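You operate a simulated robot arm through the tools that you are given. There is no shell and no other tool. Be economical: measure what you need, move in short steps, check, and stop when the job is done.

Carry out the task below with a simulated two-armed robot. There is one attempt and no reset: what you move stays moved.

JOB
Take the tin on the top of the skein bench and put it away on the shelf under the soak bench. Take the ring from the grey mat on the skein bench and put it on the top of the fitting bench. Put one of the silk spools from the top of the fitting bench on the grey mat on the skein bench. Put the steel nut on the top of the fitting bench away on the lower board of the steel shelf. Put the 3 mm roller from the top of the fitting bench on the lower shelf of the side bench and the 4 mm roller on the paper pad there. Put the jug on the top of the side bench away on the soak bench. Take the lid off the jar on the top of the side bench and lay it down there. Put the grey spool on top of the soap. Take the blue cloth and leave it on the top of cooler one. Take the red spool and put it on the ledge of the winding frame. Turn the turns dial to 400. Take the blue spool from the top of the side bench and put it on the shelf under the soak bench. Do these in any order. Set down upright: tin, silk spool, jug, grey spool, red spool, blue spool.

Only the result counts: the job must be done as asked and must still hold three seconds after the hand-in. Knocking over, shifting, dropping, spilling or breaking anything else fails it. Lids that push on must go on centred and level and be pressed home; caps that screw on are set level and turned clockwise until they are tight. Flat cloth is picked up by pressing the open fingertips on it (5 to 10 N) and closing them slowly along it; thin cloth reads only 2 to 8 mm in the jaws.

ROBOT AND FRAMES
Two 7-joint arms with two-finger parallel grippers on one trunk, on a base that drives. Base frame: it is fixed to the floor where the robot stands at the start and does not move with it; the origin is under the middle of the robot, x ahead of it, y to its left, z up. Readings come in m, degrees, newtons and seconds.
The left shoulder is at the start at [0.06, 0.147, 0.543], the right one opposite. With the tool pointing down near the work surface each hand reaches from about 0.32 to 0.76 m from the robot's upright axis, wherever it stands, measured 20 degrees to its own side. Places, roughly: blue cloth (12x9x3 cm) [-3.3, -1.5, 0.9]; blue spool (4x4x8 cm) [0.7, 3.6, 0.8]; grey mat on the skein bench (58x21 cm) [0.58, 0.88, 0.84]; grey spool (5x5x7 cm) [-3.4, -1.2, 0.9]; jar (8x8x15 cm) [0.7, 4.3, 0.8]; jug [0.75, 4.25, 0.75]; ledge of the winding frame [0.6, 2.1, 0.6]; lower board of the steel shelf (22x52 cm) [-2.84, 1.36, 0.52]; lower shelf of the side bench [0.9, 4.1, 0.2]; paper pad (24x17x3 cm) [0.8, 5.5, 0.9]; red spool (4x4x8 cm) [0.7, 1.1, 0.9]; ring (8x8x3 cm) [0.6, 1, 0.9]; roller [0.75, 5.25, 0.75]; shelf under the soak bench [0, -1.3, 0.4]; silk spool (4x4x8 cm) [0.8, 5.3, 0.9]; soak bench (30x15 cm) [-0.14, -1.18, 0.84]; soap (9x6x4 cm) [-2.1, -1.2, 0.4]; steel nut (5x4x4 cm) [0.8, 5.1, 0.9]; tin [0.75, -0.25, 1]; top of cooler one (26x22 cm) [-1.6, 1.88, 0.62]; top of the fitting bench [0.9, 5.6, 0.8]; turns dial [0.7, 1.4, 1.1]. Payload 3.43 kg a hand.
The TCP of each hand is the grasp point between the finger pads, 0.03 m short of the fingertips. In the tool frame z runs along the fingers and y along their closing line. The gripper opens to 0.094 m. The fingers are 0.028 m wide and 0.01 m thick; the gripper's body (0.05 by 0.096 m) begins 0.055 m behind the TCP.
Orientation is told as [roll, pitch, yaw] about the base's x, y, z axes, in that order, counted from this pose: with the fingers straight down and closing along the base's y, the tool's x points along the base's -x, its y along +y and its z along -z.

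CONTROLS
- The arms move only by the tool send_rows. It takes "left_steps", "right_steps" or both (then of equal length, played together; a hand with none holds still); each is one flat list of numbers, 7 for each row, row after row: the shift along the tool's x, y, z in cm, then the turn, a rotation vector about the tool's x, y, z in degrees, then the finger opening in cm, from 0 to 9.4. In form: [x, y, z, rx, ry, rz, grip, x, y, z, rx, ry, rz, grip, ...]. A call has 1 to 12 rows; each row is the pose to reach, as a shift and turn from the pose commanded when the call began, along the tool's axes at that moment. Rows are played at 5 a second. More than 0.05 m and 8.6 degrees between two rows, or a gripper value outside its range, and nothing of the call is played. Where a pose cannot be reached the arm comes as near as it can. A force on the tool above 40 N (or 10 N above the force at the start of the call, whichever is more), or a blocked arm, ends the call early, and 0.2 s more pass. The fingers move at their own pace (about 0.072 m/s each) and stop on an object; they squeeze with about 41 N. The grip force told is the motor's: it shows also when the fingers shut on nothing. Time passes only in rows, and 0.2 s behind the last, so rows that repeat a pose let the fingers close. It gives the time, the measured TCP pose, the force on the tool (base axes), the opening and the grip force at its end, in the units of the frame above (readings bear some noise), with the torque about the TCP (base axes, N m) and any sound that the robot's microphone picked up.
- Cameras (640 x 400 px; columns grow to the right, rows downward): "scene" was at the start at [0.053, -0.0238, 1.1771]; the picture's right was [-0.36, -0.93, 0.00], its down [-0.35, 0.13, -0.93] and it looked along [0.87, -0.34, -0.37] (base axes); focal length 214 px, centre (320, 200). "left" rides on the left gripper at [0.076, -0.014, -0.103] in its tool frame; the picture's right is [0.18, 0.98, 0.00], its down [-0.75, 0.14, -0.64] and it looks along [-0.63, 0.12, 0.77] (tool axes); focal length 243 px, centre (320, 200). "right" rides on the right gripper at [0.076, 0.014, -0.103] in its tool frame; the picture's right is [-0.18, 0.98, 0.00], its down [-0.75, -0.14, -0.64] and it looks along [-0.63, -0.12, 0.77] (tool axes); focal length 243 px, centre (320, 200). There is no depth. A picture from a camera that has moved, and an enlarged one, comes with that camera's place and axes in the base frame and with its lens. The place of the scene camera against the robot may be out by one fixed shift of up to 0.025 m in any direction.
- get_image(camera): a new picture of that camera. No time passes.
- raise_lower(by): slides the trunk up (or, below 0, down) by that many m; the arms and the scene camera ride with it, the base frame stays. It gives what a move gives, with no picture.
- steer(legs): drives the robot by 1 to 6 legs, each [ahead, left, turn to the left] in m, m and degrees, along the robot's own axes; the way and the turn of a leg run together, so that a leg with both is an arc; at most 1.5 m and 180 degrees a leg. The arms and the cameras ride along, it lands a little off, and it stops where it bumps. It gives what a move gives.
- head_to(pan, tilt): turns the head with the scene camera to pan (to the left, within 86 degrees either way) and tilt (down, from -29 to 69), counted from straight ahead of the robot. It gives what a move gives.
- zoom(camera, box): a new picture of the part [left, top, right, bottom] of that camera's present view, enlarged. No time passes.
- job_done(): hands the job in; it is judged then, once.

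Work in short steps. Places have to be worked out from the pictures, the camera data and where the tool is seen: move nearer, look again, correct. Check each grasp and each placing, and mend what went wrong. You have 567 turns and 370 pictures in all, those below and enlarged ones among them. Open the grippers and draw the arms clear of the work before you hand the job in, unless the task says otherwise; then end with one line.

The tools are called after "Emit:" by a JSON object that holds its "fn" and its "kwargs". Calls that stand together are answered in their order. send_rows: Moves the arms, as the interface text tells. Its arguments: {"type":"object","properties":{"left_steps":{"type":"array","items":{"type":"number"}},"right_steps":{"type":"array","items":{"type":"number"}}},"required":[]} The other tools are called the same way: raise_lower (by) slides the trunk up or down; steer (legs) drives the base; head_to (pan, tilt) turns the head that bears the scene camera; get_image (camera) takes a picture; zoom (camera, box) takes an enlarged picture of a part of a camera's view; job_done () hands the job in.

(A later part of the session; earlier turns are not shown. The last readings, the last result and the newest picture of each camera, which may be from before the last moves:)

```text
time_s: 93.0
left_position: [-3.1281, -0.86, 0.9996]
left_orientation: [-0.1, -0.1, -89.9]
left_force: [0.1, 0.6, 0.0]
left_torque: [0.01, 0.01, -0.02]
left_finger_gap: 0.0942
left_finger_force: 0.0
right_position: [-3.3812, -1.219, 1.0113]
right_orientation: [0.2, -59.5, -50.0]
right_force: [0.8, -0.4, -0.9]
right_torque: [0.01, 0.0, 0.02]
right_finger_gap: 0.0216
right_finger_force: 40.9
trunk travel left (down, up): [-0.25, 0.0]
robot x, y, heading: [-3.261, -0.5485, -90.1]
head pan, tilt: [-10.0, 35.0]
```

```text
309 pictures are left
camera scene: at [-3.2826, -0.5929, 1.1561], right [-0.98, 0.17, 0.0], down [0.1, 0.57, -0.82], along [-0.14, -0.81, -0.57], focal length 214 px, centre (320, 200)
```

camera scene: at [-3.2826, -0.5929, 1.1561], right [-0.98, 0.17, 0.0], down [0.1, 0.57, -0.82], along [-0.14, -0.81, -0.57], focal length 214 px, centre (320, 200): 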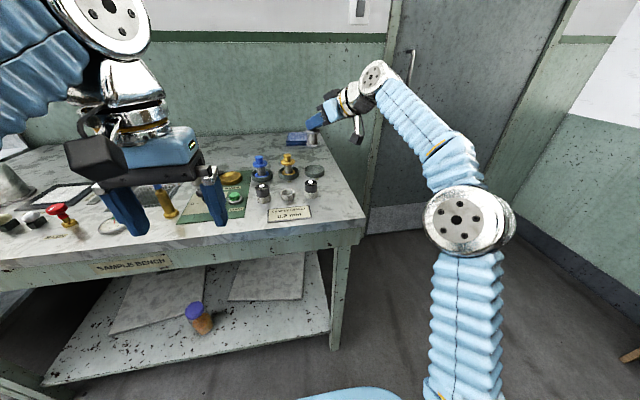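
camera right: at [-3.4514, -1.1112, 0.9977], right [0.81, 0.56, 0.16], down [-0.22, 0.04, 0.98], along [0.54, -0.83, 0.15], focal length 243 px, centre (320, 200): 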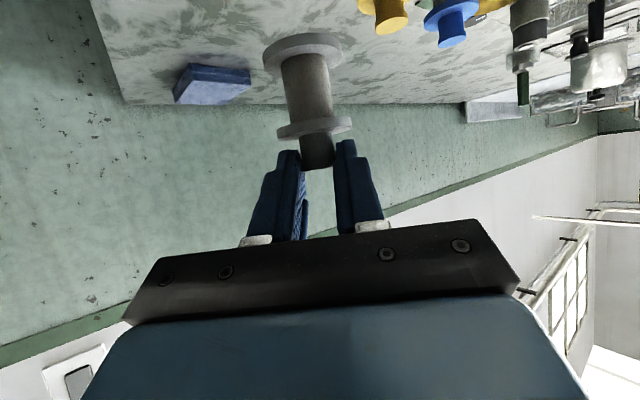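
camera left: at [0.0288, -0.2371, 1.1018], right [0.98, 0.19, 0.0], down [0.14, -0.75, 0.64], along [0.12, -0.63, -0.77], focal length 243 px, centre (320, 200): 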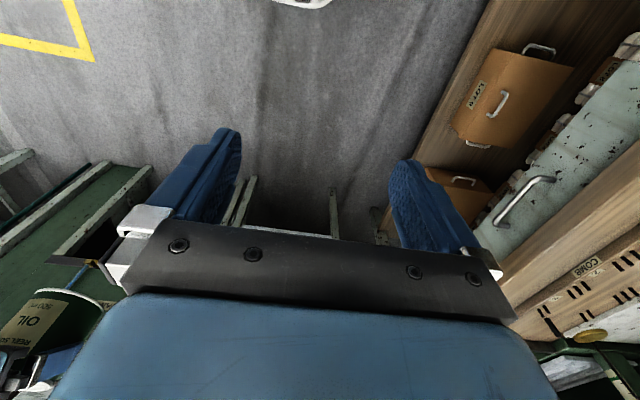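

Spool free of the dish. I back off 0.5 m, slide left to the soap's bench and look at it.

Emit:
{"fn": "steer", "kwargs": {"legs": [[-0.5, 0, 0], [0, 1.1, 0]]}}

Emit:
{"fn": "head_to", "kwargs": {"pan": 0, "tilt": 35}}

Emit:
{"fn": "get_image", "kwargs": {"camera": "scene"}}

Emit:
{"fn": "get_image", "kwargs": {"camera": "left"}}

```text
time_s: 101.1
left_position: [-2.0348, -0.3686, 0.9991]
left_orientation: [-0.1, -0.1, -90.3]
left_force: [-0.4, 0.5, -0.5]
left_torque: [0.01, -0.02, -0.05]
left_finger_gap: 0.0938
left_finger_force: 0.0
right_position: [-2.29, -0.7254, 1.0108]
right_orientation: [0.0, -59.5, -50.4]
right_force: [0.3, -1.2, 0.4]
right_torque: [-0.02, 0.01, -0.01]
right_finger_gap: 0.0216
right_finger_force: 41.1
trunk travel left (down, up): [-0.25, 0.0]
robot x, y, heading: [-2.1686, -0.0553, -90.5]
head pan, tilt: [-10.0, 35.0]
```

```text
time_s: 101.8
left_position: [-2.0336, -0.3693, 0.9981]
left_orientation: [-0.1, -0.2, -90.3]
left_force: [0.6, 0.1, 0.7]
left_torque: [0.02, 0.01, 0.04]
left_finger_gap: 0.0941
left_finger_force: 0.1
right_position: [-2.289, -0.7254, 1.0119]
right_orientation: [0.0, -59.5, -50.4]
right_force: [0.4, 0.0, -1.2]
right_torque: [0.01, 0.0, 0.03]
right_finger_gap: 0.0215
right_finger_force: 40.8
trunk travel left (down, up): [-0.25, 0.0]
robot x, y, heading: [-2.1693, -0.0589, -90.2]
head pan, tilt: [0.0, 35.0]
```

```text
308 pictures are left
camera scene: at [-2.1711, -0.103, 1.1562], right [-1.0, 0.01, 0.0], down [0.0, 0.57, -0.82], along [-0.01, -0.82, -0.57], focal length 214 px, centre (320, 200)
```

scene: 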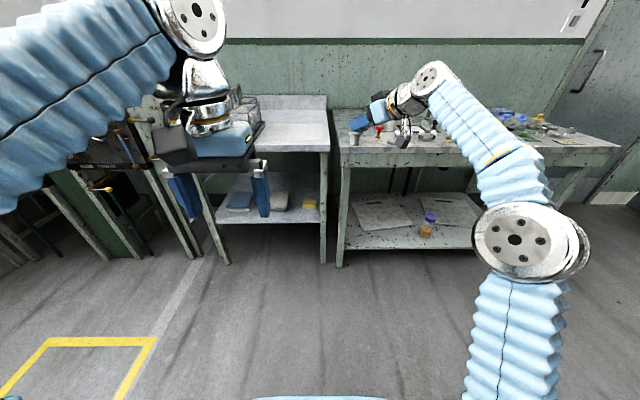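

```text
307 pictures are left
camera left: at [-2.0472, -0.2938, 1.1018], right [0.98, 0.18, 0.0], down [0.14, -0.75, 0.64], along [0.11, -0.63, -0.77], focal length 243 px, centre (320, 200)
```

left: 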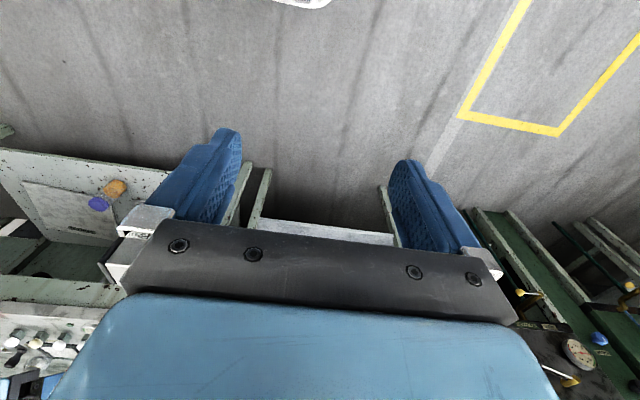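

Emit:
{"fn": "zoom", "kwargs": {"camera": "scene", "box": [190, 130, 370, 270]}}

```text
2.86 times, centred on (280, 200) of scene
camera zoom: at [-2.1711, -0.103, 1.1562], right [-1.0, 0.01, 0.0], down [0.0, 0.57, -0.82], along [-0.01, -0.82, -0.57], focal length 613 px, centre (434, 200)
```

zoom: 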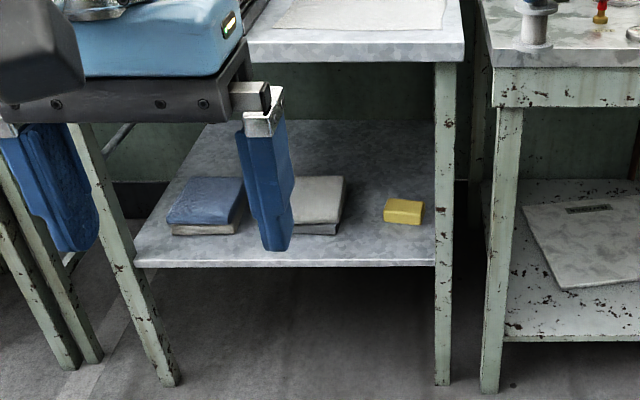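

The yellow soap lies at about (−2.12, −1.15) beside the right bench leg. I yaw the hand back straight, then shift for a straight entry.

Emit:
{"fn": "send_rows", "kwargs": {"right_steps": [0, 0, -1, 6.9, 0, 4.06, 1, 0, 0, -2, 13.8, 0, 8.1, 1, 0, 0, -3, 20.7, 0, 12.2, 1, 0, 0, -4, 27.6, 0, 16.2, 1, 0, 0, -5, 34.5, 0, 20.3, 1, 0, 0, -5, 34.5, 0, 20.3, 1]}}

Emit:
{"fn": "raise_lower", "kwargs": {"by": -0.25}}

```text
time_s: 103.2
left_position: [-2.0338, -0.3687, 0.9988]
left_orientation: [-0.2, -0.1, -90.3]
left_force: [-0.5, 0.1, 0.6]
left_torque: [0.03, -0.01, -0.01]
left_finger_gap: 0.0942
left_finger_force: 0.1
right_position: [-2.3154, -0.6941, 1.0362]
right_orientation: [0.0, -59.5, -90.5]
right_force: [0.1, 0.4, 0.2]
right_torque: [0.01, -0.01, -0.01]
right_finger_gap: 0.0214
right_finger_force: 40.7
trunk travel left (down, up): [-0.25, 0.0]
robot x, y, heading: [-2.1653, -0.0529, -90.4]
head pan, tilt: [0.0, 35.0]
```

```text
time_s: 105.8
left_position: [-2.0344, -0.3688, 0.7485]
left_orientation: [-0.1, -0.1, -90.4]
left_force: [0.0, 0.3, -0.1]
left_torque: [0.02, -0.02, 0.01]
left_finger_gap: 0.0941
left_finger_force: 0.1
right_position: [-2.3161, -0.6941, 0.7863]
right_orientation: [0.0, -59.5, -90.5]
right_force: [0.2, -0.2, 0.3]
right_torque: [0.02, 0.0, 0.04]
right_finger_gap: 0.0217
right_finger_force: 41.2
trunk travel left (down, up): [0.0, 0.25]
robot x, y, heading: [-2.1672, -0.0558, -90.4]
head pan, tilt: [0.0, 35.0]
```

Lower the hand to z≈0.60, with slightly more rightward offset from the body.

Emit:
{"fn": "send_rows", "kwargs": {"right_steps": [3.2, -1.7, 0.7, 0, 0, 0, 1, 6.4, -3.4, 1.4, 0, 0, 0, 1, 9.6, -5, 2.1, 0, 0, 0, 1, 12.8, -6.7, 2.8, 0, 0, 0, 1, 16, -8.4, 3.5, 0, 0, 0, 1, 19, -10, 4.2, 0, 0, 0, 1]}}

Emit:
{"fn": "steer", "kwargs": {"legs": [[0.25, 0.29, 0.4]]}}

Emit:
{"fn": "get_image", "kwargs": {"camera": "right"}}

Emit:
{"fn": "get_image", "kwargs": {"camera": "scene"}}

```text
time_s: 107.2
left_position: [-2.0351, -0.3693, 0.749]
left_orientation: [-0.1, -0.1, -90.4]
left_force: [0.8, 0.2, 0.8]
left_torque: [-0.03, 0.0, 0.01]
left_finger_gap: 0.094
left_finger_force: 0.0
right_position: [-2.4121, -0.633, 0.5987]
right_orientation: [0.0, -59.4, -90.4]
right_force: [0.1, 0.1, -0.5]
right_torque: [0.0, -0.01, -0.04]
right_finger_gap: 0.0214
right_finger_force: 41.2
trunk travel left (down, up): [0.0, 0.25]
robot x, y, heading: [-2.165, -0.0524, -90.2]
head pan, tilt: [0.0, 35.0]
```

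```text
time_s: 109.6
left_position: [-1.7432, -0.6253, 0.7492]
left_orientation: [-0.1, -0.2, -89.7]
left_force: [-0.7, -0.1, 0.0]
left_torque: [0.02, 0.0, -0.03]
left_finger_gap: 0.0937
left_finger_force: 0.0
right_position: [-2.1173, -0.894, 0.5987]
right_orientation: [0.0, -59.4, -89.6]
right_force: [-0.2, 0.4, -0.3]
right_torque: [0.0, 0.01, 0.02]
right_finger_gap: 0.0214
right_finger_force: 41.1
trunk travel left (down, up): [0.0, 0.25]
robot x, y, heading: [-1.8789, -0.3147, -89.7]
head pan, tilt: [0.0, 35.0]
```

```text
305 pictures are left
camera right: at [-2.1046, -0.7665, 0.5851], right [0.98, -0.09, 0.16], down [-0.14, 0.17, 0.98], along [-0.11, -0.98, 0.15], focal length 243 px, centre (320, 200)
```

right: 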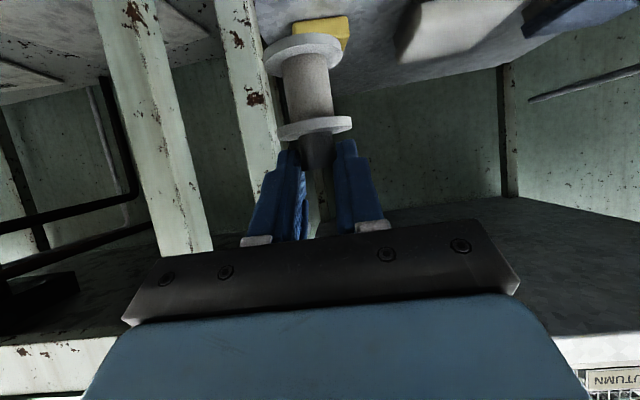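

```text
304 pictures are left
camera scene: at [-1.8845, -0.361, 0.9062], right [-1.0, -0.01, 0.0], down [0.0, 0.57, -0.82], along [0.01, -0.82, -0.57], focal length 214 px, centre (320, 200)
```

scene: 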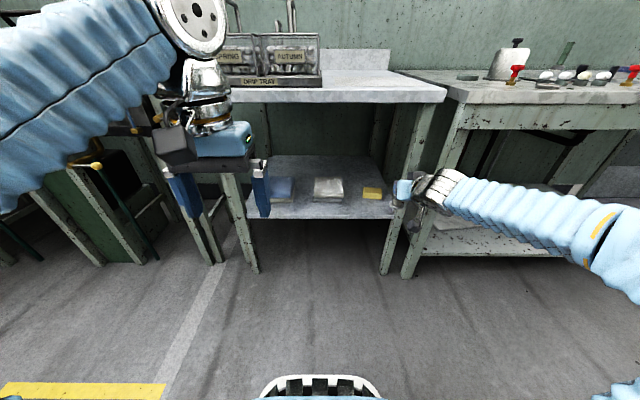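

Soap centre ≈ (−2.10, −1.135). I drive 0.1 m further and zoom on it.

Emit:
{"fn": "steer", "kwargs": {"legs": [[0.1, 0, 0]]}}

Emit:
{"fn": "zoom", "kwargs": {"camera": "scene", "box": [320, 140, 440, 240]}}

Emit:
{"fn": "zoom", "kwargs": {"camera": "right", "box": [200, 0, 400, 130]}}

```text
time_s: 110.8
left_position: [-1.7443, -0.723, 0.7491]
left_orientation: [-0.1, -0.1, -89.5]
left_force: [0.7, 0.4, -0.8]
left_torque: [-0.01, 0.0, 0.0]
left_finger_gap: 0.094
left_finger_force: 0.1
right_position: [-2.1183, -0.9915, 0.5991]
right_orientation: [0.2, -59.5, -89.7]
right_force: [-0.5, 0.3, -0.3]
right_torque: [-0.01, -0.01, -0.03]
right_finger_gap: 0.0214
right_finger_force: 40.8
trunk travel left (down, up): [0.0, 0.25]
robot x, y, heading: [-1.8777, -0.4086, -89.9]
head pan, tilt: [0.0, 35.0]
```

```text
4.00 times, centred on (380, 190) of scene
camera zoom: at [-1.8839, -0.4579, 0.9062], right [-1.0, -0.01, 0.0], down [0.0, 0.57, -0.82], along [0.0, -0.82, -0.57], focal length 858 px, centre (80, 240)
```

zoom: 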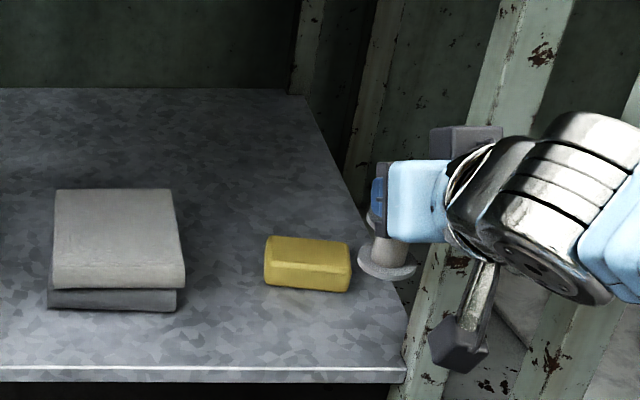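

```text
3.08 times, centred on (300, 65) of right
camera zoom: at [-2.1042, -0.8634, 0.5851], right [0.98, -0.09, 0.16], down [-0.14, 0.17, 0.98], along [-0.11, -0.98, 0.15], focal length 746 px, centre (382, 615)
```

zoom: 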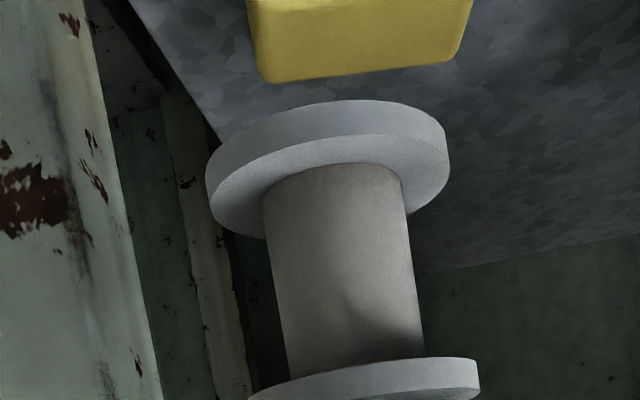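

Bias-corrected soap centre ≈ (−2.111, −1.172); the front leg's inner face is near x≈−2.155, so I yaw the hand 20° clockwise to keep the wrist left of the leg.

Emit:
{"fn": "send_rows", "kwargs": {"right_steps": [0, 0.5, 0, 5.7, 0, 3.4, 1, 0, 1, 0, 11.5, 0, 6.8, 1, 0, 1.5, 0, 17.2, 0, 10.15, 1, 0, 1.5, 0, 17.2, 0, 10.15, 1]}}

Emit:
{"fn": "steer", "kwargs": {"legs": [[0.07, 0, 0]]}}

Emit:
{"fn": "get_image", "kwargs": {"camera": "right"}}

Emit:
{"fn": "get_image", "kwargs": {"camera": "scene"}}

```text
time_s: 111.8
left_position: [-1.7439, -0.7231, 0.7484]
left_orientation: [-0.1, -0.3, -89.6]
left_force: [1.2, 0.1, -0.1]
left_torque: [0.03, -0.01, 0.0]
left_finger_gap: 0.0941
left_finger_force: 0.1
right_position: [-2.1019, -0.9922, 0.5986]
right_orientation: [0.1, -59.5, -109.6]
right_force: [-0.2, -1.2, -0.6]
right_torque: [0.04, 0.02, -0.04]
right_finger_gap: 0.0216
right_finger_force: 40.8
trunk travel left (down, up): [0.0, 0.25]
robot x, y, heading: [-1.8791, -0.4096, -89.7]
head pan, tilt: [0.0, 35.0]
```

```text
time_s: 112.8
left_position: [-1.743, -0.7923, 0.7497]
left_orientation: [-0.1, -0.2, -89.6]
left_force: [0.4, 0.0, 0.1]
left_torque: [-0.02, -0.01, -0.01]
left_finger_gap: 0.0941
left_finger_force: 0.1
right_position: [-2.1016, -1.0616, 0.5999]
right_orientation: [0.0, -59.5, -109.6]
right_force: [0.1, 0.7, -0.8]
right_torque: [0.01, -0.01, 0.0]
right_finger_gap: 0.0215
right_finger_force: 40.8
trunk travel left (down, up): [0.0, 0.25]
robot x, y, heading: [-1.8805, -0.4794, -89.5]
head pan, tilt: [0.0, 35.0]
```

```text
301 pictures are left
camera right: at [-2.0458, -0.9457, 0.5854], right [0.89, -0.42, 0.16], down [-0.08, 0.21, 0.98], along [-0.44, -0.88, 0.15], focal length 243 px, centre (320, 200)
```

right: 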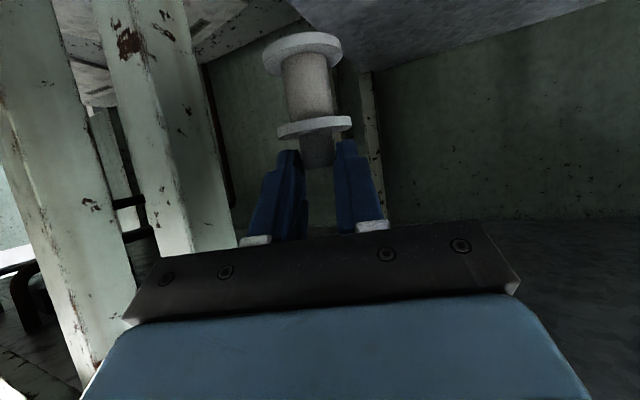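

```text
300 pictures are left
camera scene: at [-1.8834, -0.528, 0.9062], right [-1.0, -0.01, 0.0], down [0.0, 0.57, -0.82], along [0.01, -0.82, -0.57], focal length 214 px, centre (320, 200)
```

scene: 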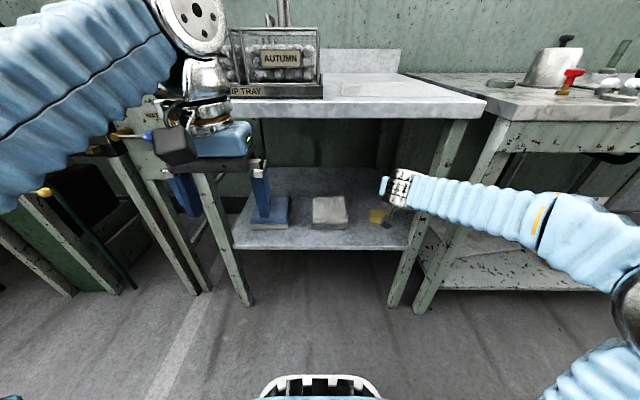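

The forearm runs sideways and would hit the legs. I back off, turn the base 25° right so the elbow swings away from the bench, and re-aim the hand.

Emit:
{"fn": "steer", "kwargs": {"legs": [[-0.3, 0, 0], [0, 0, -25]]}}

Emit:
{"fn": "send_rows", "kwargs": {"right_steps": [0, 0, 0, -5.2, 0, -3.05, 1, 0, 0, 0, -10.4, 0, -6.1, 1, 0, 0, 0, -15.6, 0, -9.1, 1, 0, 0, 0, -21.5, 0, -12.7, 1, 0, 0, 0, -21.5, 0, -12.7, 1]}}

```text
time_s: 116.1
left_position: [-1.8916, -0.5237, 0.7489]
left_orientation: [-0.1, -0.1, -114.7]
left_force: [-0.6, -0.2, -0.1]
left_torque: [-0.01, -0.03, -0.02]
left_finger_gap: 0.094
left_finger_force: 0.0
right_position: [-2.331, -0.6157, 0.5984]
right_orientation: [0.0, -59.5, -134.7]
right_force: [0.2, 0.9, -1.1]
right_torque: [0.04, -0.02, -0.04]
right_finger_gap: 0.0214
right_finger_force: 40.7
trunk travel left (down, up): [0.0, 0.25]
robot x, y, heading: [-1.8819, -0.1822, -114.8]
head pan, tilt: [0.0, 35.0]
```

```text
time_s: 117.3
left_position: [-1.8923, -0.5245, 0.7494]
left_orientation: [-0.1, -0.2, -114.7]
left_force: [1.0, -0.1, -0.6]
left_torque: [-0.02, -0.01, -0.02]
left_finger_gap: 0.0939
left_finger_force: 0.1
right_position: [-2.3305, -0.6146, 0.5992]
right_orientation: [0.0, -59.6, -109.7]
right_force: [-0.6, 0.0, -0.5]
right_torque: [0.01, -0.01, -0.01]
right_finger_gap: 0.0214
right_finger_force: 41.0
trunk travel left (down, up): [0.0, 0.25]
robot x, y, heading: [-1.8821, -0.1804, -115.1]
head pan, tilt: [0.0, 35.0]
```

Extend the hand forward/left relative to the body so the arm straightens.

Emit:
{"fn": "send_rows", "kwargs": {"right_steps": [-1.4, 2.2, 2.3, 0, 0, 0, 1, -2.8, 4.5, 4.7, 0, 0, 0, 1, -4.2, 6.8, 7, 0, 0, 0, 1, -5.5, 9, 9.4, 0, 0, 0, 1]}}

Emit:
{"fn": "get_image", "kwargs": {"camera": "scene"}}

```text
time_s: 118.3
left_position: [-1.8929, -0.524, 0.7486]
left_orientation: [-0.1, -0.2, -114.7]
left_force: [0.5, 0.0, -0.2]
left_torque: [-0.04, 0.0, -0.01]
left_finger_gap: 0.0943
left_finger_force: 0.0
right_position: [-2.2825, -0.7514, 0.5999]
right_orientation: [0.0, -59.5, -109.7]
right_force: [0.3, 0.1, 0.2]
right_torque: [0.0, -0.02, 0.03]
right_finger_gap: 0.0214
right_finger_force: 41.2
trunk travel left (down, up): [0.0, 0.25]
robot x, y, heading: [-1.8814, -0.1798, -114.5]
head pan, tilt: [0.0, 35.0]
```

```text
299 pictures are left
camera scene: at [-1.9116, -0.2253, 0.9062], right [-0.91, 0.42, 0.0], down [0.24, 0.52, -0.82], along [-0.34, -0.74, -0.57], focal length 214 px, centre (320, 200)
```

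scene: 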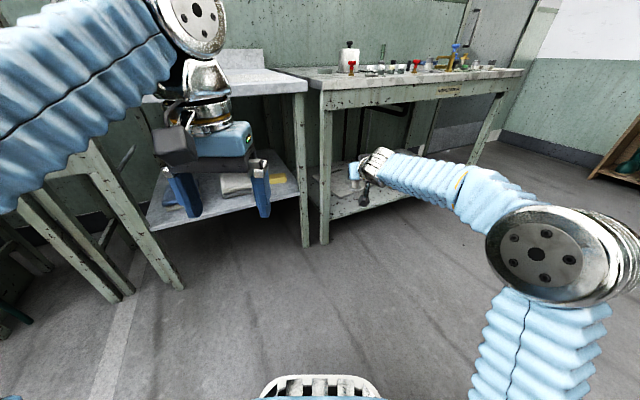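

I raise/retract the left hand for clearance and then drive left and ahead toward the soap.

Emit:
{"fn": "send_rows", "kwargs": {"left_steps": [1.2, 0, -4, 0, 0, 0, 9.4, 2.5, 0, -8, 0, 0, 0, 9.4, 3.7, 0, -12, 0, 0, 0, 9.4, 5, 0, -16, 0, 0, 0, 9.4, 5, 0, -20, 0, 0, 0, 9.4]}}

Emit:
{"fn": "steer", "kwargs": {"legs": [[0, 0.33, 0], [0.17, 0, 0]]}}

Emit:
{"fn": "get_image", "kwargs": {"camera": "scene"}}

Emit:
{"fn": "get_image", "kwargs": {"camera": "right"}}

```text
time_s: 119.5
left_position: [-1.8922, -0.524, 0.7489]
left_orientation: [-0.1, -0.2, -114.7]
left_force: [0.1, -0.3, -0.8]
left_torque: [0.05, 0.01, 0.01]
left_finger_gap: 0.094
left_finger_force: 0.1
left hand out of reach, approached as far as the arm can: row 1, 2, 3, 4, 5
right_position: [-2.2834, -0.7511, 0.5988]
right_orientation: [-0.1, -59.4, -109.7]
right_force: [-0.4, -0.8, -0.2]
right_torque: [-0.01, 0.01, 0.05]
right_finger_gap: 0.0216
right_finger_force: 41.0
trunk travel left (down, up): [0.0, 0.25]
robot x, y, heading: [-1.8828, -0.1821, -114.8]
head pan, tilt: [0.0, 35.0]
```

```text
time_s: 122.7
left_position: [-1.6664, -0.8135, 0.7492]
left_orientation: [-0.1, -0.3, -114.5]
left_force: [-0.1, 0.5, -0.1]
left_torque: [0.0, -0.04, 0.0]
left_finger_gap: 0.0941
left_finger_force: 0.2
right_position: [-2.0566, -1.0421, 0.5991]
right_orientation: [0.0, -59.4, -109.6]
right_force: [0.1, -0.5, 0.2]
right_torque: [0.02, -0.02, 0.03]
right_finger_gap: 0.0215
right_finger_force: 41.3
trunk travel left (down, up): [0.0, 0.25]
robot x, y, heading: [-1.6582, -0.4723, -114.7]
head pan, tilt: [0.0, 35.0]
```

```text
298 pictures are left
camera scene: at [-1.686, -0.516, 0.9062], right [-0.91, 0.42, 0.0], down [0.24, 0.52, -0.82], along [-0.34, -0.74, -0.57], focal length 214 px, centre (320, 200)
```

scene: 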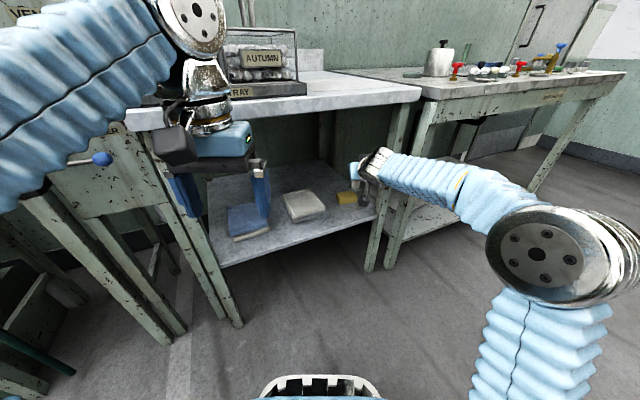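

```text
297 pictures are left
camera right: at [-2.0, -0.9263, 0.586], right [0.89, -0.42, 0.16], down [-0.08, 0.21, 0.98], along [-0.44, -0.88, 0.15], focal length 243 px, centre (320, 200)
```

right: 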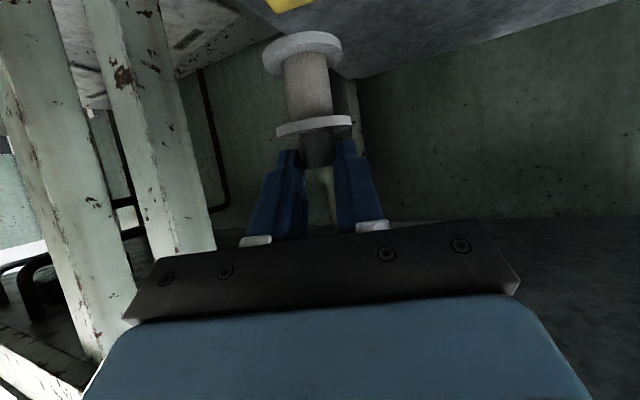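

Nearly in line: 12.5 cm straight ahead. I drive 7 cm, keeping height, then look.

Emit:
{"fn": "steer", "kwargs": {"legs": [[0.07, 0, 0]]}}

Emit:
{"fn": "zoom", "kwargs": {"camera": "scene", "box": [280, 130, 440, 250]}}

```text
time_s: 123.7
left_position: [-1.6963, -0.8768, 0.749]
left_orientation: [-0.1, -0.3, -114.6]
left_force: [0.7, 0.7, 0.3]
left_torque: [0.01, 0.03, 0.02]
left_finger_gap: 0.0944
left_finger_force: 0.1
right_position: [-2.0845, -1.1042, 0.5989]
right_orientation: [0.0, -59.5, -109.6]
right_force: [-0.9, -0.5, -0.4]
right_torque: [-0.02, 0.02, -0.02]
right_finger_gap: 0.0215
right_finger_force: 41.2
trunk travel left (down, up): [0.0, 0.25]
robot x, y, heading: [-1.6901, -0.5328, -114.3]
head pan, tilt: [0.0, 35.0]
```

```text
3.33 times, centred on (360, 190) of scene
camera zoom: at [-1.7146, -0.5782, 0.9062], right [-0.91, 0.42, 0.0], down [0.24, 0.52, -0.82], along [-0.34, -0.74, -0.57], focal length 715 px, centre (187, 233)
```

zoom: 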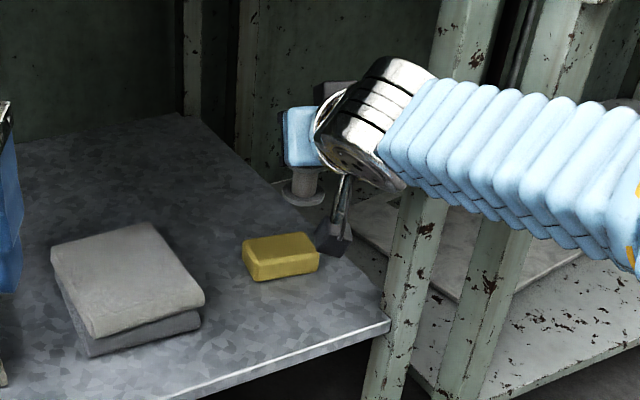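

Soap confirmed at (−2.108, −1.174). I reach 5.8 cm further in, level, watching the force.

Emit:
{"fn": "send_rows", "kwargs": {"right_steps": [-1, 0, 1.7, 0, 0, 0, 1, -2, 0, 3.4, 0, 0, 0, 1, -2.95, 0, 5, 0, 0, 0, 1, -2.95, 0, 5, 0, 0, 0, 1]}}

Emit:
{"fn": "zoom", "kwargs": {"camera": "scene", "box": [280, 130, 440, 250]}}

```text
time_s: 124.7
left_position: [-1.6952, -0.8765, 0.7501]
left_orientation: [-0.1, -0.2, -114.6]
left_force: [-0.5, -0.5, -0.1]
left_torque: [0.0, 0.02, -0.01]
left_finger_gap: 0.0941
left_finger_force: 0.1
right_position: [-2.1051, -1.1585, 0.5996]
right_orientation: [0.0, -59.6, -109.6]
right_force: [0.6, 0.3, -0.8]
right_torque: [0.03, 0.0, 0.01]
right_finger_gap: 0.0215
right_finger_force: 40.0
trunk travel left (down, up): [0.0, 0.25]
robot x, y, heading: [-1.6897, -0.5349, -114.5]
head pan, tilt: [0.0, 35.0]
```

```text
3.33 times, centred on (360, 190) of scene
camera zoom: at [-1.7145, -0.5781, 0.9062], right [-0.91, 0.42, 0.0], down [0.24, 0.52, -0.82], along [-0.34, -0.74, -0.57], focal length 715 px, centre (187, 233)
```

zoom: 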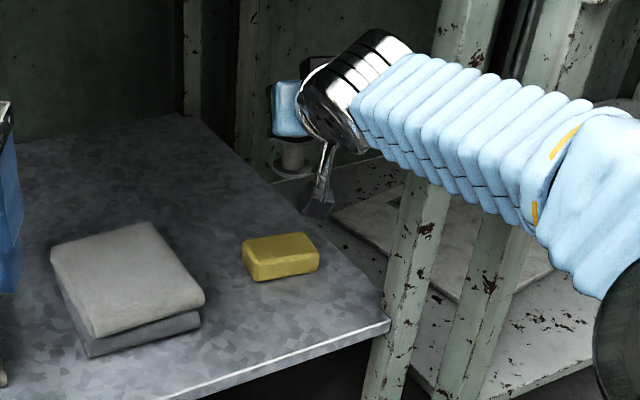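

No contact. I lower 6 cm and check alignment over the soap.

Emit:
{"fn": "send_rows", "kwargs": {"right_steps": [1.7, 0, 1, 0, 0, 0, 1, 3.4, 0, 2, 0, 0, 0, 1, 5.17, 0, 3.05, 0, 0, 0, 1, 5.17, 0, 3.05, 0, 0, 0, 1]}}

Emit:
{"fn": "zoom", "kwargs": {"camera": "scene", "box": [310, 150, 390, 210]}}

Emit:
{"fn": "get_image", "kwargs": {"camera": "right"}}

```text
time_s: 125.7
left_position: [-1.6953, -0.8764, 0.7491]
left_orientation: [-0.1, -0.2, -114.5]
left_force: [0.1, -0.2, -0.6]
left_torque: [-0.01, 0.0, -0.01]
left_finger_gap: 0.0938
left_finger_force: 0.0
right_position: [-2.1059, -1.1576, 0.5381]
right_orientation: [0.0, -59.4, -109.5]
right_force: [-0.1, -0.2, -0.6]
right_torque: [0.02, 0.01, -0.04]
right_finger_gap: 0.0214
right_finger_force: 41.1
trunk travel left (down, up): [0.0, 0.25]
robot x, y, heading: [-1.6873, -0.5375, -114.5]
head pan, tilt: [0.0, 35.0]
```

```text
6.67 times, centred on (350, 180) of scene
camera zoom: at [-1.7146, -0.5782, 0.9062], right [-0.91, 0.42, 0.0], down [0.24, 0.52, -0.82], along [-0.34, -0.74, -0.57], focal length 1430 px, centre (120, 333)
```

zoom: 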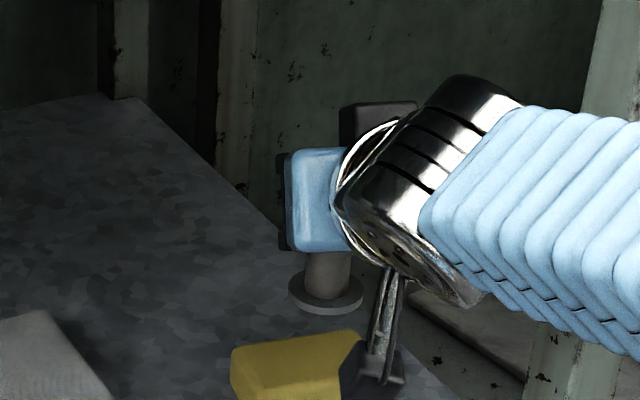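

```text
293 pictures are left
camera right: at [-2.0508, -1.0421, 0.5238], right [0.89, -0.42, 0.16], down [-0.08, 0.21, 0.98], along [-0.44, -0.88, 0.15], focal length 243 px, centre (320, 200)
```

right: 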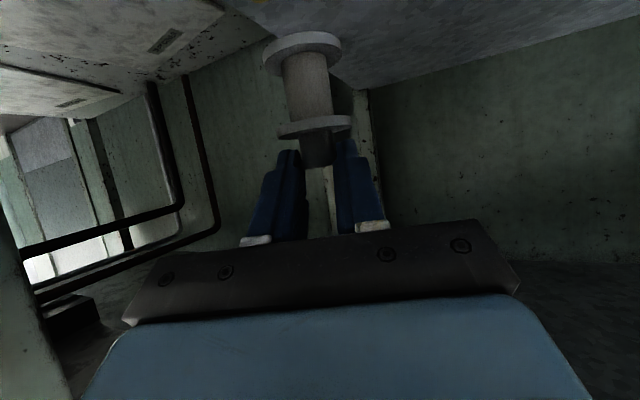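

Spool is over the soap. I lower slowly until contact.

Emit:
{"fn": "send_rows", "kwargs": {"right_steps": [1.3, 0, 0.76, 0, 0, 0, 1, 2.2, 0, 1.27, 0, 0, 0, 1, 2.6, 0, 1.5, 0, 0, 0, 1, 2.85, 0, 1.68, 0, 0, 0, 1, 3.1, 0, 1.83, 0, 0, 0, 1]}}

Emit:
{"fn": "zoom", "kwargs": {"camera": "scene", "box": [310, 150, 390, 210]}}

```text
time_s: 126.9
left_position: [-1.694, -0.8772, 0.75]
left_orientation: [-0.2, -0.2, -114.7]
left_force: [0.4, 0.3, 0.0]
left_torque: [-0.01, -0.02, -0.01]
left_finger_gap: 0.0941
left_finger_force: 0.0
right_position: [-2.1036, -1.1583, 0.5025]
right_orientation: [0.0, -59.5, -109.7]
right_force: [0.2, -0.4, -1.3]
right_torque: [0.02, 0.02, 0.03]
right_finger_gap: 0.0215
right_finger_force: 40.6
trunk travel left (down, up): [0.0, 0.25]
robot x, y, heading: [-1.6855, -0.5343, -114.9]
head pan, tilt: [0.0, 35.0]
```

```text
6.67 times, centred on (350, 180) of scene
camera zoom: at [-1.7146, -0.5782, 0.9062], right [-0.91, 0.42, 0.0], down [0.24, 0.52, -0.82], along [-0.34, -0.74, -0.57], focal length 1430 px, centre (120, 333)
```

zoom: 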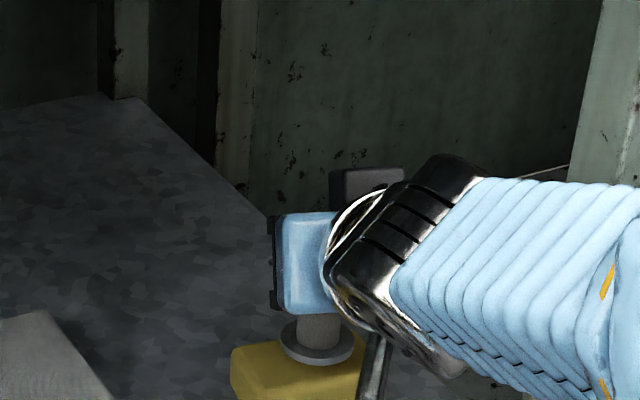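

Almost touching; the spool looks ~0.6 cm short and ~0.4 cm right. I correct and then descend in small steps.

Emit:
{"fn": "send_rows", "kwargs": {"right_steps": [-0.3, 0.4, 0.5, 0, 0, 0, 1, -0.05, 0.4, 0.65, 0, 0, 0, 1, 0.1, 0.4, 0.75, 0, 0, 0, 1]}}

Emit:
{"fn": "zoom", "kwargs": {"camera": "scene", "box": [310, 160, 390, 220]}}

```text
time_s: 127.7
left_position: [-1.6948, -0.8773, 0.7488]
left_orientation: [0.0, -0.2, -114.6]
left_force: [-0.4, 0.1, 0.9]
left_torque: [0.0, 0.0, -0.02]
left_finger_gap: 0.094
left_finger_force: 0.0
right_position: [-2.1028, -1.1643, 0.4992]
right_orientation: [0.0, -59.5, -109.7]
right_force: [0.4, 0.4, 0.0]
right_torque: [0.02, 0.01, 0.0]
right_finger_gap: 0.0214
right_finger_force: 41.1
trunk travel left (down, up): [0.0, 0.25]
robot x, y, heading: [-1.6861, -0.5389, -114.7]
head pan, tilt: [0.0, 35.0]
```

```text
6.67 times, centred on (350, 190) of scene
camera zoom: at [-1.7145, -0.5782, 0.9062], right [-0.91, 0.42, 0.0], down [0.24, 0.52, -0.82], along [-0.34, -0.74, -0.57], focal length 1430 px, centre (120, 267)
```

zoom: 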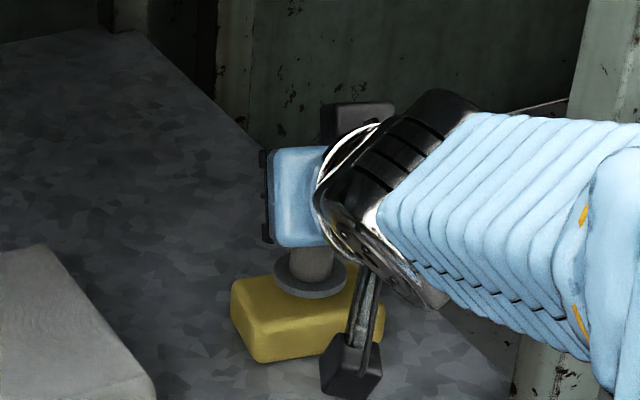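

Well centred now. Continue descending in 2.5 mm steps.

Emit:
{"fn": "send_rows", "kwargs": {"right_steps": [0.22, 0, 0.13, 0, 0, 0, 1, 0.43, 0, 0.25, 0, 0, 0, 1, 0.65, 0, 0.38, 0, 0, 0, 1, 0.65, 0, 0.38, 0, 0, 0, 1]}}

```text
time_s: 128.7
left_position: [-1.6949, -0.8768, 0.7492]
left_orientation: [-0.2, -0.1, -114.7]
left_force: [-0.3, 0.0, 0.9]
left_torque: [0.01, -0.01, 0.01]
left_finger_gap: 0.0942
left_finger_force: 0.1
right_position: [-2.1021, -1.1646, 0.4914]
right_orientation: [-0.1, -59.5, -109.6]
right_force: [0.0, 0.1, -0.5]
right_torque: [-0.01, 0.0, 0.01]
right_finger_gap: 0.0215
right_finger_force: 40.9
trunk travel left (down, up): [0.0, 0.25]
robot x, y, heading: [-1.6841, -0.5332, -114.7]
head pan, tilt: [0.0, 35.0]
```

Emit:
{"fn": "send_rows", "kwargs": {"right_steps": [0.22, 0, 0.13, 0, 0, 0, 1, 0.43, 0, 0.25, 0, 0, 0, 1, 0.65, 0, 0.38, 0, 0, 0, 1, 0.65, 0, 0.38, 0, 0, 0, 1]}}

Emit:
{"fn": "zoom", "kwargs": {"camera": "scene", "box": [310, 160, 390, 220]}}

```text
time_s: 129.7
left_position: [-1.6939, -0.8759, 0.7511]
left_orientation: [-0.1, -0.2, -114.6]
left_force: [-0.8, 0.1, -0.1]
left_torque: [0.0, -0.01, 0.0]
left_finger_gap: 0.0941
left_finger_force: 0.1
right_position: [-2.1016, -1.1668, 0.4866]
right_orientation: [0.0, -59.8, -109.7]
right_force: [-0.7, -1.5, 12.1]
right_torque: [-0.29, 0.15, 0.0]
right_finger_gap: 0.0215
right_finger_force: 41.1
trunk travel left (down, up): [0.0, 0.25]
robot x, y, heading: [-1.6847, -0.5365, -114.5]
head pan, tilt: [0.0, 35.0]
```

```text
6.67 times, centred on (350, 190) of scene
camera zoom: at [-1.7141, -0.5775, 0.9064], right [-0.91, 0.42, 0.0], down [0.24, 0.52, -0.82], along [-0.34, -0.75, -0.57], focal length 1430 px, centre (120, 267)
```

zoom: 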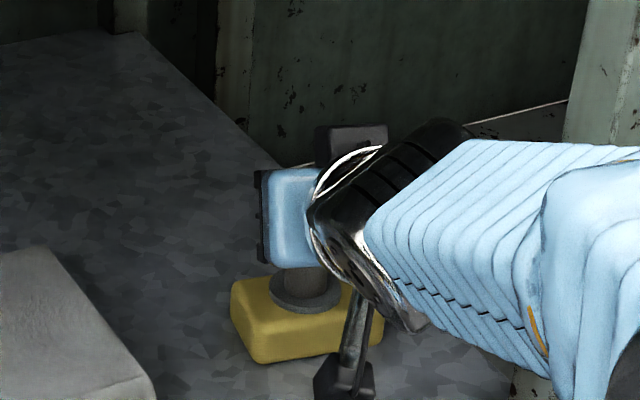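

Contact (12 N), centred on the soap. I ease slightly and open.

Emit:
{"fn": "send_rows", "kwargs": {"right_steps": [-0.2, 0, -0.12, 0, 0, 0, 1, -0.2, 0, -0.12, 0, 0, 0, 2.5, -0.2, 0, -0.12, 0, 0, 0, 4, -0.2, 0, -0.12, 0, 0, 0, 5]}}

Emit:
{"fn": "send_rows", "kwargs": {"right_steps": [-0.5, 0, -0.3, 0, 0, 0, 5, 0, 0, -3, 0, 0, 0, 5, 0, 0, -6, 0, 0, 0, 5, 0, 0, -10, 0, 0, 0, 5]}}

Emit:
{"fn": "zoom", "kwargs": {"camera": "scene", "box": [310, 160, 390, 220]}}

```text
time_s: 130.7
left_position: [-1.6949, -0.8754, 0.749]
left_orientation: [-0.1, -0.2, -114.6]
left_force: [-0.1, 0.4, 0.2]
left_torque: [-0.04, -0.03, -0.01]
left_finger_gap: 0.094
left_finger_force: 0.0
right_position: [-2.1019, -1.1675, 0.4861]
right_orientation: [-0.1, -59.6, -109.6]
right_force: [0.0, 0.3, -0.6]
right_torque: [-0.01, 0.01, -0.02]
right_finger_gap: 0.0502
right_finger_force: 0.0
trunk travel left (down, up): [0.0, 0.25]
robot x, y, heading: [-1.6869, -0.5349, -114.7]
head pan, tilt: [0.0, 35.0]
```

```text
time_s: 131.7
left_position: [-1.6954, -0.8769, 0.7491]
left_orientation: [-0.1, -0.2, -114.6]
left_force: [0.7, -0.6, 0.2]
left_torque: [0.03, 0.02, 0.02]
left_finger_gap: 0.0941
left_finger_force: 0.1
right_position: [-2.0774, -1.086, 0.5357]
right_orientation: [0.1, -59.4, -109.7]
right_force: [-0.4, -0.4, 0.1]
right_torque: [0.01, 0.01, -0.02]
right_finger_gap: 0.0499
right_finger_force: 0.0
trunk travel left (down, up): [0.0, 0.25]
robot x, y, heading: [-1.6827, -0.5327, -114.7]
head pan, tilt: [0.0, 35.0]
```

```text
6.67 times, centred on (350, 190) of scene
camera zoom: at [-1.7146, -0.5784, 0.9061], right [-0.91, 0.42, 0.0], down [0.24, 0.52, -0.82], along [-0.34, -0.74, -0.57], focal length 1430 px, centre (120, 267)
```

zoom: 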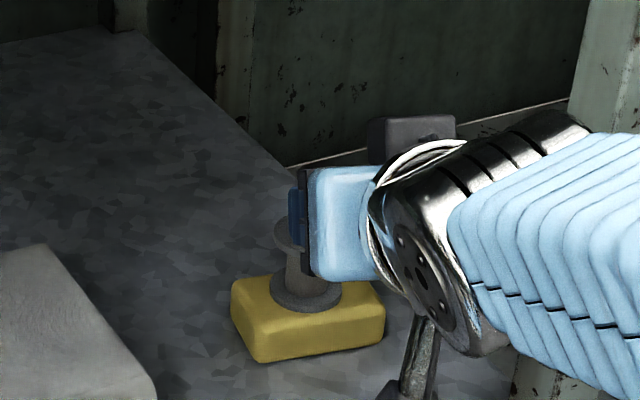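

The spool stands on the soap. I back the base away.

Emit:
{"fn": "steer", "kwargs": {"legs": [[-0.4, 0, 0]]}}

Emit:
{"fn": "zoom", "kwargs": {"camera": "scene", "box": [230, 110, 350, 210]}}

Emit:
{"fn": "raise_lower", "kwargs": {"by": 0.25}}

```text
time_s: 134.2
left_position: [-1.5262, -0.509, 0.7492]
left_orientation: [-0.1, -0.2, -114.2]
left_force: [-0.1, 0.2, -0.2]
left_torque: [0.04, 0.0, 0.02]
left_finger_gap: 0.0939
left_finger_force: 0.1
right_position: [-1.9079, -0.7239, 0.536]
right_orientation: [0.0, -59.5, -109.1]
right_force: [0.1, 0.2, -0.1]
right_torque: [0.0, 0.0, -0.02]
right_finger_gap: 0.05
right_finger_force: 0.2
trunk travel left (down, up): [0.0, 0.25]
robot x, y, heading: [-1.5251, -0.1683, -114.4]
head pan, tilt: [0.0, 35.0]
```

```text
4.00 times, centred on (290, 160) of scene
camera zoom: at [-1.5478, -0.2116, 0.9062], right [-0.91, 0.41, 0.0], down [0.23, 0.52, -0.82], along [-0.34, -0.75, -0.57], focal length 858 px, centre (440, 360)
```

zoom: 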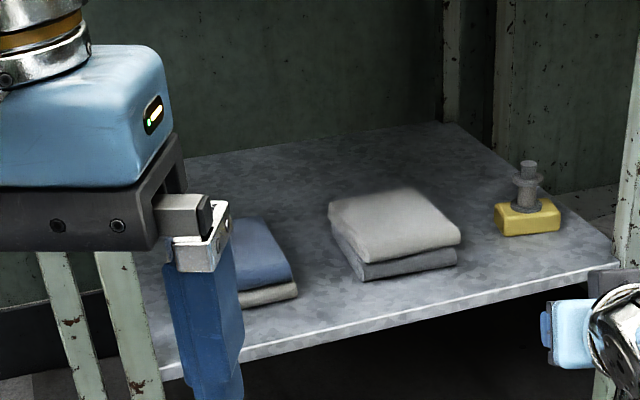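

```text
time_s: 136.8
left_position: [-1.5253, -0.5098, 0.9999]
left_orientation: [-0.1, -0.2, -114.2]
left_force: [0.4, -0.4, 0.6]
left_torque: [-0.02, 0.01, 0.0]
left_finger_gap: 0.0944
left_finger_force: 0.0
right_position: [-1.9064, -0.7223, 0.787]
right_orientation: [0.1, -59.5, -109.1]
right_force: [-0.4, -0.2, -0.1]
right_torque: [-0.02, -0.06, 0.01]
right_finger_gap: 0.0498
right_finger_force: 0.0
trunk travel left (down, up): [-0.25, 0.0]
robot x, y, heading: [-1.5199, -0.1674, -114.2]
head pan, tilt: [0.0, 35.0]
```

Perfect placement. For the cloth I'll approach from the bench's free right end: turn to face +x and back up to x≈−3.87.

Emit:
{"fn": "steer", "kwargs": {"legs": [[0, 0, 114.2], [-1.2, 0, 0], [-1.15, 0, 0]]}}

Emit:
{"fn": "head_to", "kwargs": {"pan": -50, "tilt": 30}}

Emit:
{"fn": "get_image", "kwargs": {"camera": "scene"}}

```text
time_s: 153.1
left_position: [-3.5506, -0.0733, 0.9988]
left_orientation: [-0.1, -0.1, 2.4]
left_force: [-0.5, -0.1, -0.1]
left_torque: [-0.02, 0.0, -0.01]
left_finger_gap: 0.094
left_finger_force: 0.1
right_position: [-3.1895, -0.3193, 0.7859]
right_orientation: [0.0, -59.6, 7.4]
right_force: [-0.6, -0.1, 0.0]
right_torque: [0.0, 0.0, 0.01]
right_finger_gap: 0.05
right_finger_force: 0.1
trunk travel left (down, up): [-0.25, 0.0]
robot x, y, heading: [-3.8594, -0.2186, 2.2]
head pan, tilt: [0.0, 35.0]
```

```text
time_s: 154.3
left_position: [-3.5507, -0.0728, 0.9978]
left_orientation: [-0.2, -0.2, 2.3]
left_force: [1.0, -0.6, 0.0]
left_torque: [-0.02, -0.01, -0.02]
left_finger_gap: 0.0938
left_finger_force: 0.1
right_position: [-3.1891, -0.3199, 0.7862]
right_orientation: [0.0, -59.4, 7.3]
right_force: [-0.4, 0.7, 0.5]
right_torque: [-0.03, -0.03, -0.02]
right_finger_gap: 0.0502
right_finger_force: 0.0
trunk travel left (down, up): [-0.25, 0.0]
robot x, y, heading: [-3.8545, -0.2227, 2.4]
head pan, tilt: [-50.0, 30.0]
```

```text
287 pictures are left
camera scene: at [-3.8309, -0.2787, 1.1639], right [-0.74, -0.67, 0.0], down [-0.34, 0.37, -0.87], along [0.58, -0.64, -0.5], focal length 214 px, centre (320, 200)
```

scene: 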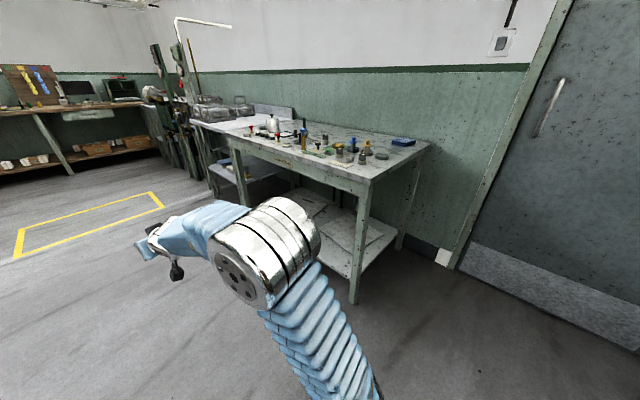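

I raise the right hand to z≈1.05 and turn it fingers-down for pressing on the cloth.

Emit:
{"fn": "send_rows", "kwargs": {"right_steps": [-2.3, -0.6, -2.8, 0, 7.4, 0, 5, -4.6, -1.2, -5.6, 0, 14.9, 0, 5, -6.9, -1.8, -8.4, 0, 22.3, 0, 5, -9.1, -2.4, -11.2, 0, 29.8, 0, 5, -11.4, -3, -14, 0, 37.2, 0, 5, -13.7, -3.6, -16.8, 0, 44.6, 0, 5, -16, -4.2, -19.5, 0, 52, 0, 5, -18.2, -5, -22.3, 0, 59.5, 0, 5]}}

```text
time_s: 156.1
left_position: [-3.5512, -0.0731, 0.9993]
left_orientation: [0.0, -0.2, 2.3]
left_force: [0.3, -0.4, 0.0]
left_torque: [-0.01, -0.02, -0.02]
left_finger_gap: 0.0941
left_finger_force: 0.0
right_position: [-3.3423, -0.375, 0.9641]
right_orientation: [0.1, -4.5, 7.0]
right_force: [0.2, 0.5, 0.1]
right_torque: [0.0, 0.0, 0.02]
right_finger_gap: 0.0502
right_finger_force: 0.1
right hand out of reach, approached as far as the arm can: row 6, 7, 8
trunk travel left (down, up): [-0.25, 0.0]
robot x, y, heading: [-3.86, -0.2216, 2.3]
head pan, tilt: [-50.0, 30.0]
```

Vertical is near its height limit but tips are at 0.93, clear of the items. I strafe right 0.95 m and look.

Emit:
{"fn": "steer", "kwargs": {"legs": [[0, -0.95, -2.3]]}}

Emit:
{"fn": "get_image", "kwargs": {"camera": "scene"}}

Emit:
{"fn": "get_image", "kwargs": {"camera": "right"}}

```text
time_s: 161.0
left_position: [-3.5252, -1.0278, 0.9988]
left_orientation: [-0.2, -0.2, 0.2]
left_force: [0.1, -1.0, -0.2]
left_torque: [0.01, -0.02, 0.0]
left_finger_gap: 0.0938
left_finger_force: 0.1
right_position: [-3.3261, -1.3376, 0.9639]
right_orientation: [0.0, -4.5, 4.9]
right_force: [-0.2, 0.0, -0.2]
right_torque: [0.01, 0.02, 0.0]
right_finger_gap: 0.0497
right_finger_force: 0.1
trunk travel left (down, up): [-0.25, 0.0]
robot x, y, heading: [-3.8364, -1.162, 0.1]
head pan, tilt: [-50.0, 30.0]
```

```text
286 pictures are left
camera scene: at [-3.8134, -1.2218, 1.164], right [-0.76, -0.64, 0.0], down [-0.32, 0.38, -0.87], along [0.56, -0.66, -0.5], focal length 214 px, centre (320, 200)
```

scene: 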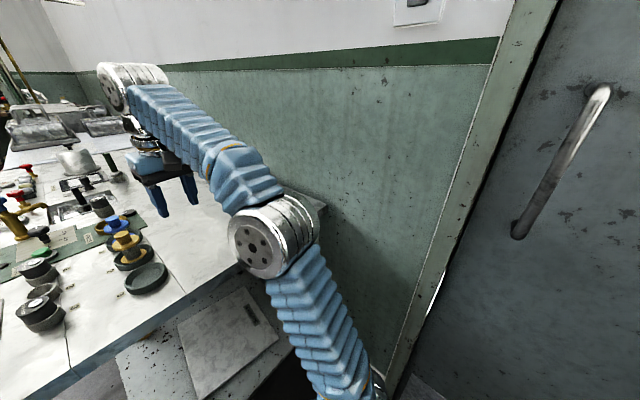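

```text
285 pictures are left
camera right: at [-3.4117, -1.3288, 1.0588], right [0.1, 1.0, 0.01], down [0.71, -0.08, 0.7], along [0.7, -0.06, -0.71], focal length 243 px, centre (320, 200)
```

right: 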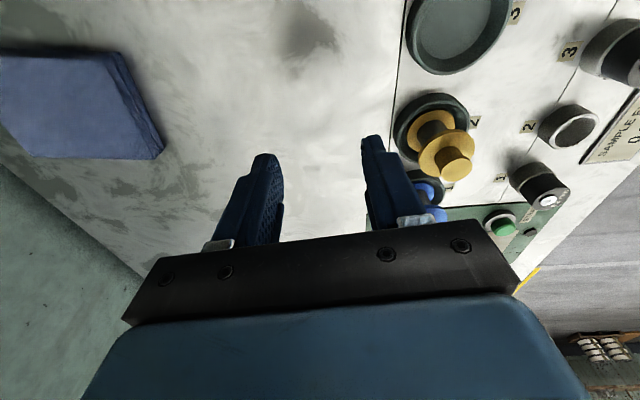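

Cloth centre ≈ (−3.345, −1.53), top z≈0.87. I strafe 0.13 m further right.

Emit:
{"fn": "steer", "kwargs": {"legs": [[0, -0.13, 0]]}}

Emit:
{"fn": "send_rows", "kwargs": {"right_steps": [0.3, -2, 0.5, 0, 2, -2, 7, 0.6, -4, 1, 0, 4.5, -4.9, 8, 0.9, -6, 1.5, 0, 4.5, -4.9, 8]}}

Emit:
{"fn": "get_image", "kwargs": {"camera": "right"}}

```text
time_s: 162.3
left_position: [-3.525, -1.1565, 0.9988]
left_orientation: [-0.2, -0.3, 0.3]
left_force: [0.7, 0.0, 0.8]
left_torque: [-0.01, -0.01, 0.04]
left_finger_gap: 0.0938
left_finger_force: 0.0
right_position: [-3.3261, -1.4656, 0.961]
right_orientation: [0.0, -4.5, 5.1]
right_force: [0.0, -0.2, -0.9]
right_torque: [-0.03, 0.0, 0.01]
right_finger_gap: 0.05
right_finger_force: 0.1
trunk travel left (down, up): [-0.25, 0.0]
robot x, y, heading: [-3.8381, -1.292, 0.4]
head pan, tilt: [-50.0, 30.0]
```

```text
time_s: 163.1
left_position: [-3.5257, -1.1556, 0.998]
left_orientation: [-0.1, -0.1, 0.3]
left_force: [-0.3, 0.0, -0.6]
left_torque: [0.02, -0.03, -0.02]
left_finger_gap: 0.0944
left_finger_force: 0.0
right_position: [-3.3288, -1.5271, 0.9472]
right_orientation: [-0.2, 0.1, 10.1]
right_force: [-0.2, -0.2, 0.5]
right_torque: [-0.03, -0.04, -0.02]
right_finger_gap: 0.0798
right_finger_force: 0.0
trunk travel left (down, up): [-0.25, 0.0]
robot x, y, heading: [-3.837, -1.2914, 0.5]
head pan, tilt: [-50.0, 30.0]
```

```text
284 pictures are left
camera right: at [-3.4066, -1.5247, 1.0499], right [0.01, 1.0, 0.0], down [0.77, -0.01, 0.64], along [0.64, -0.01, -0.77], focal length 243 px, centre (320, 200)
```

right: 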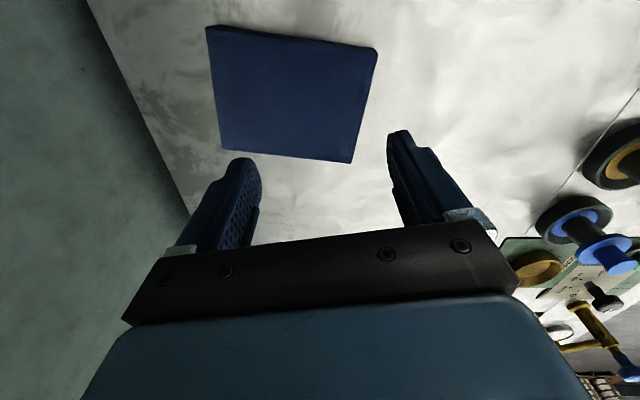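

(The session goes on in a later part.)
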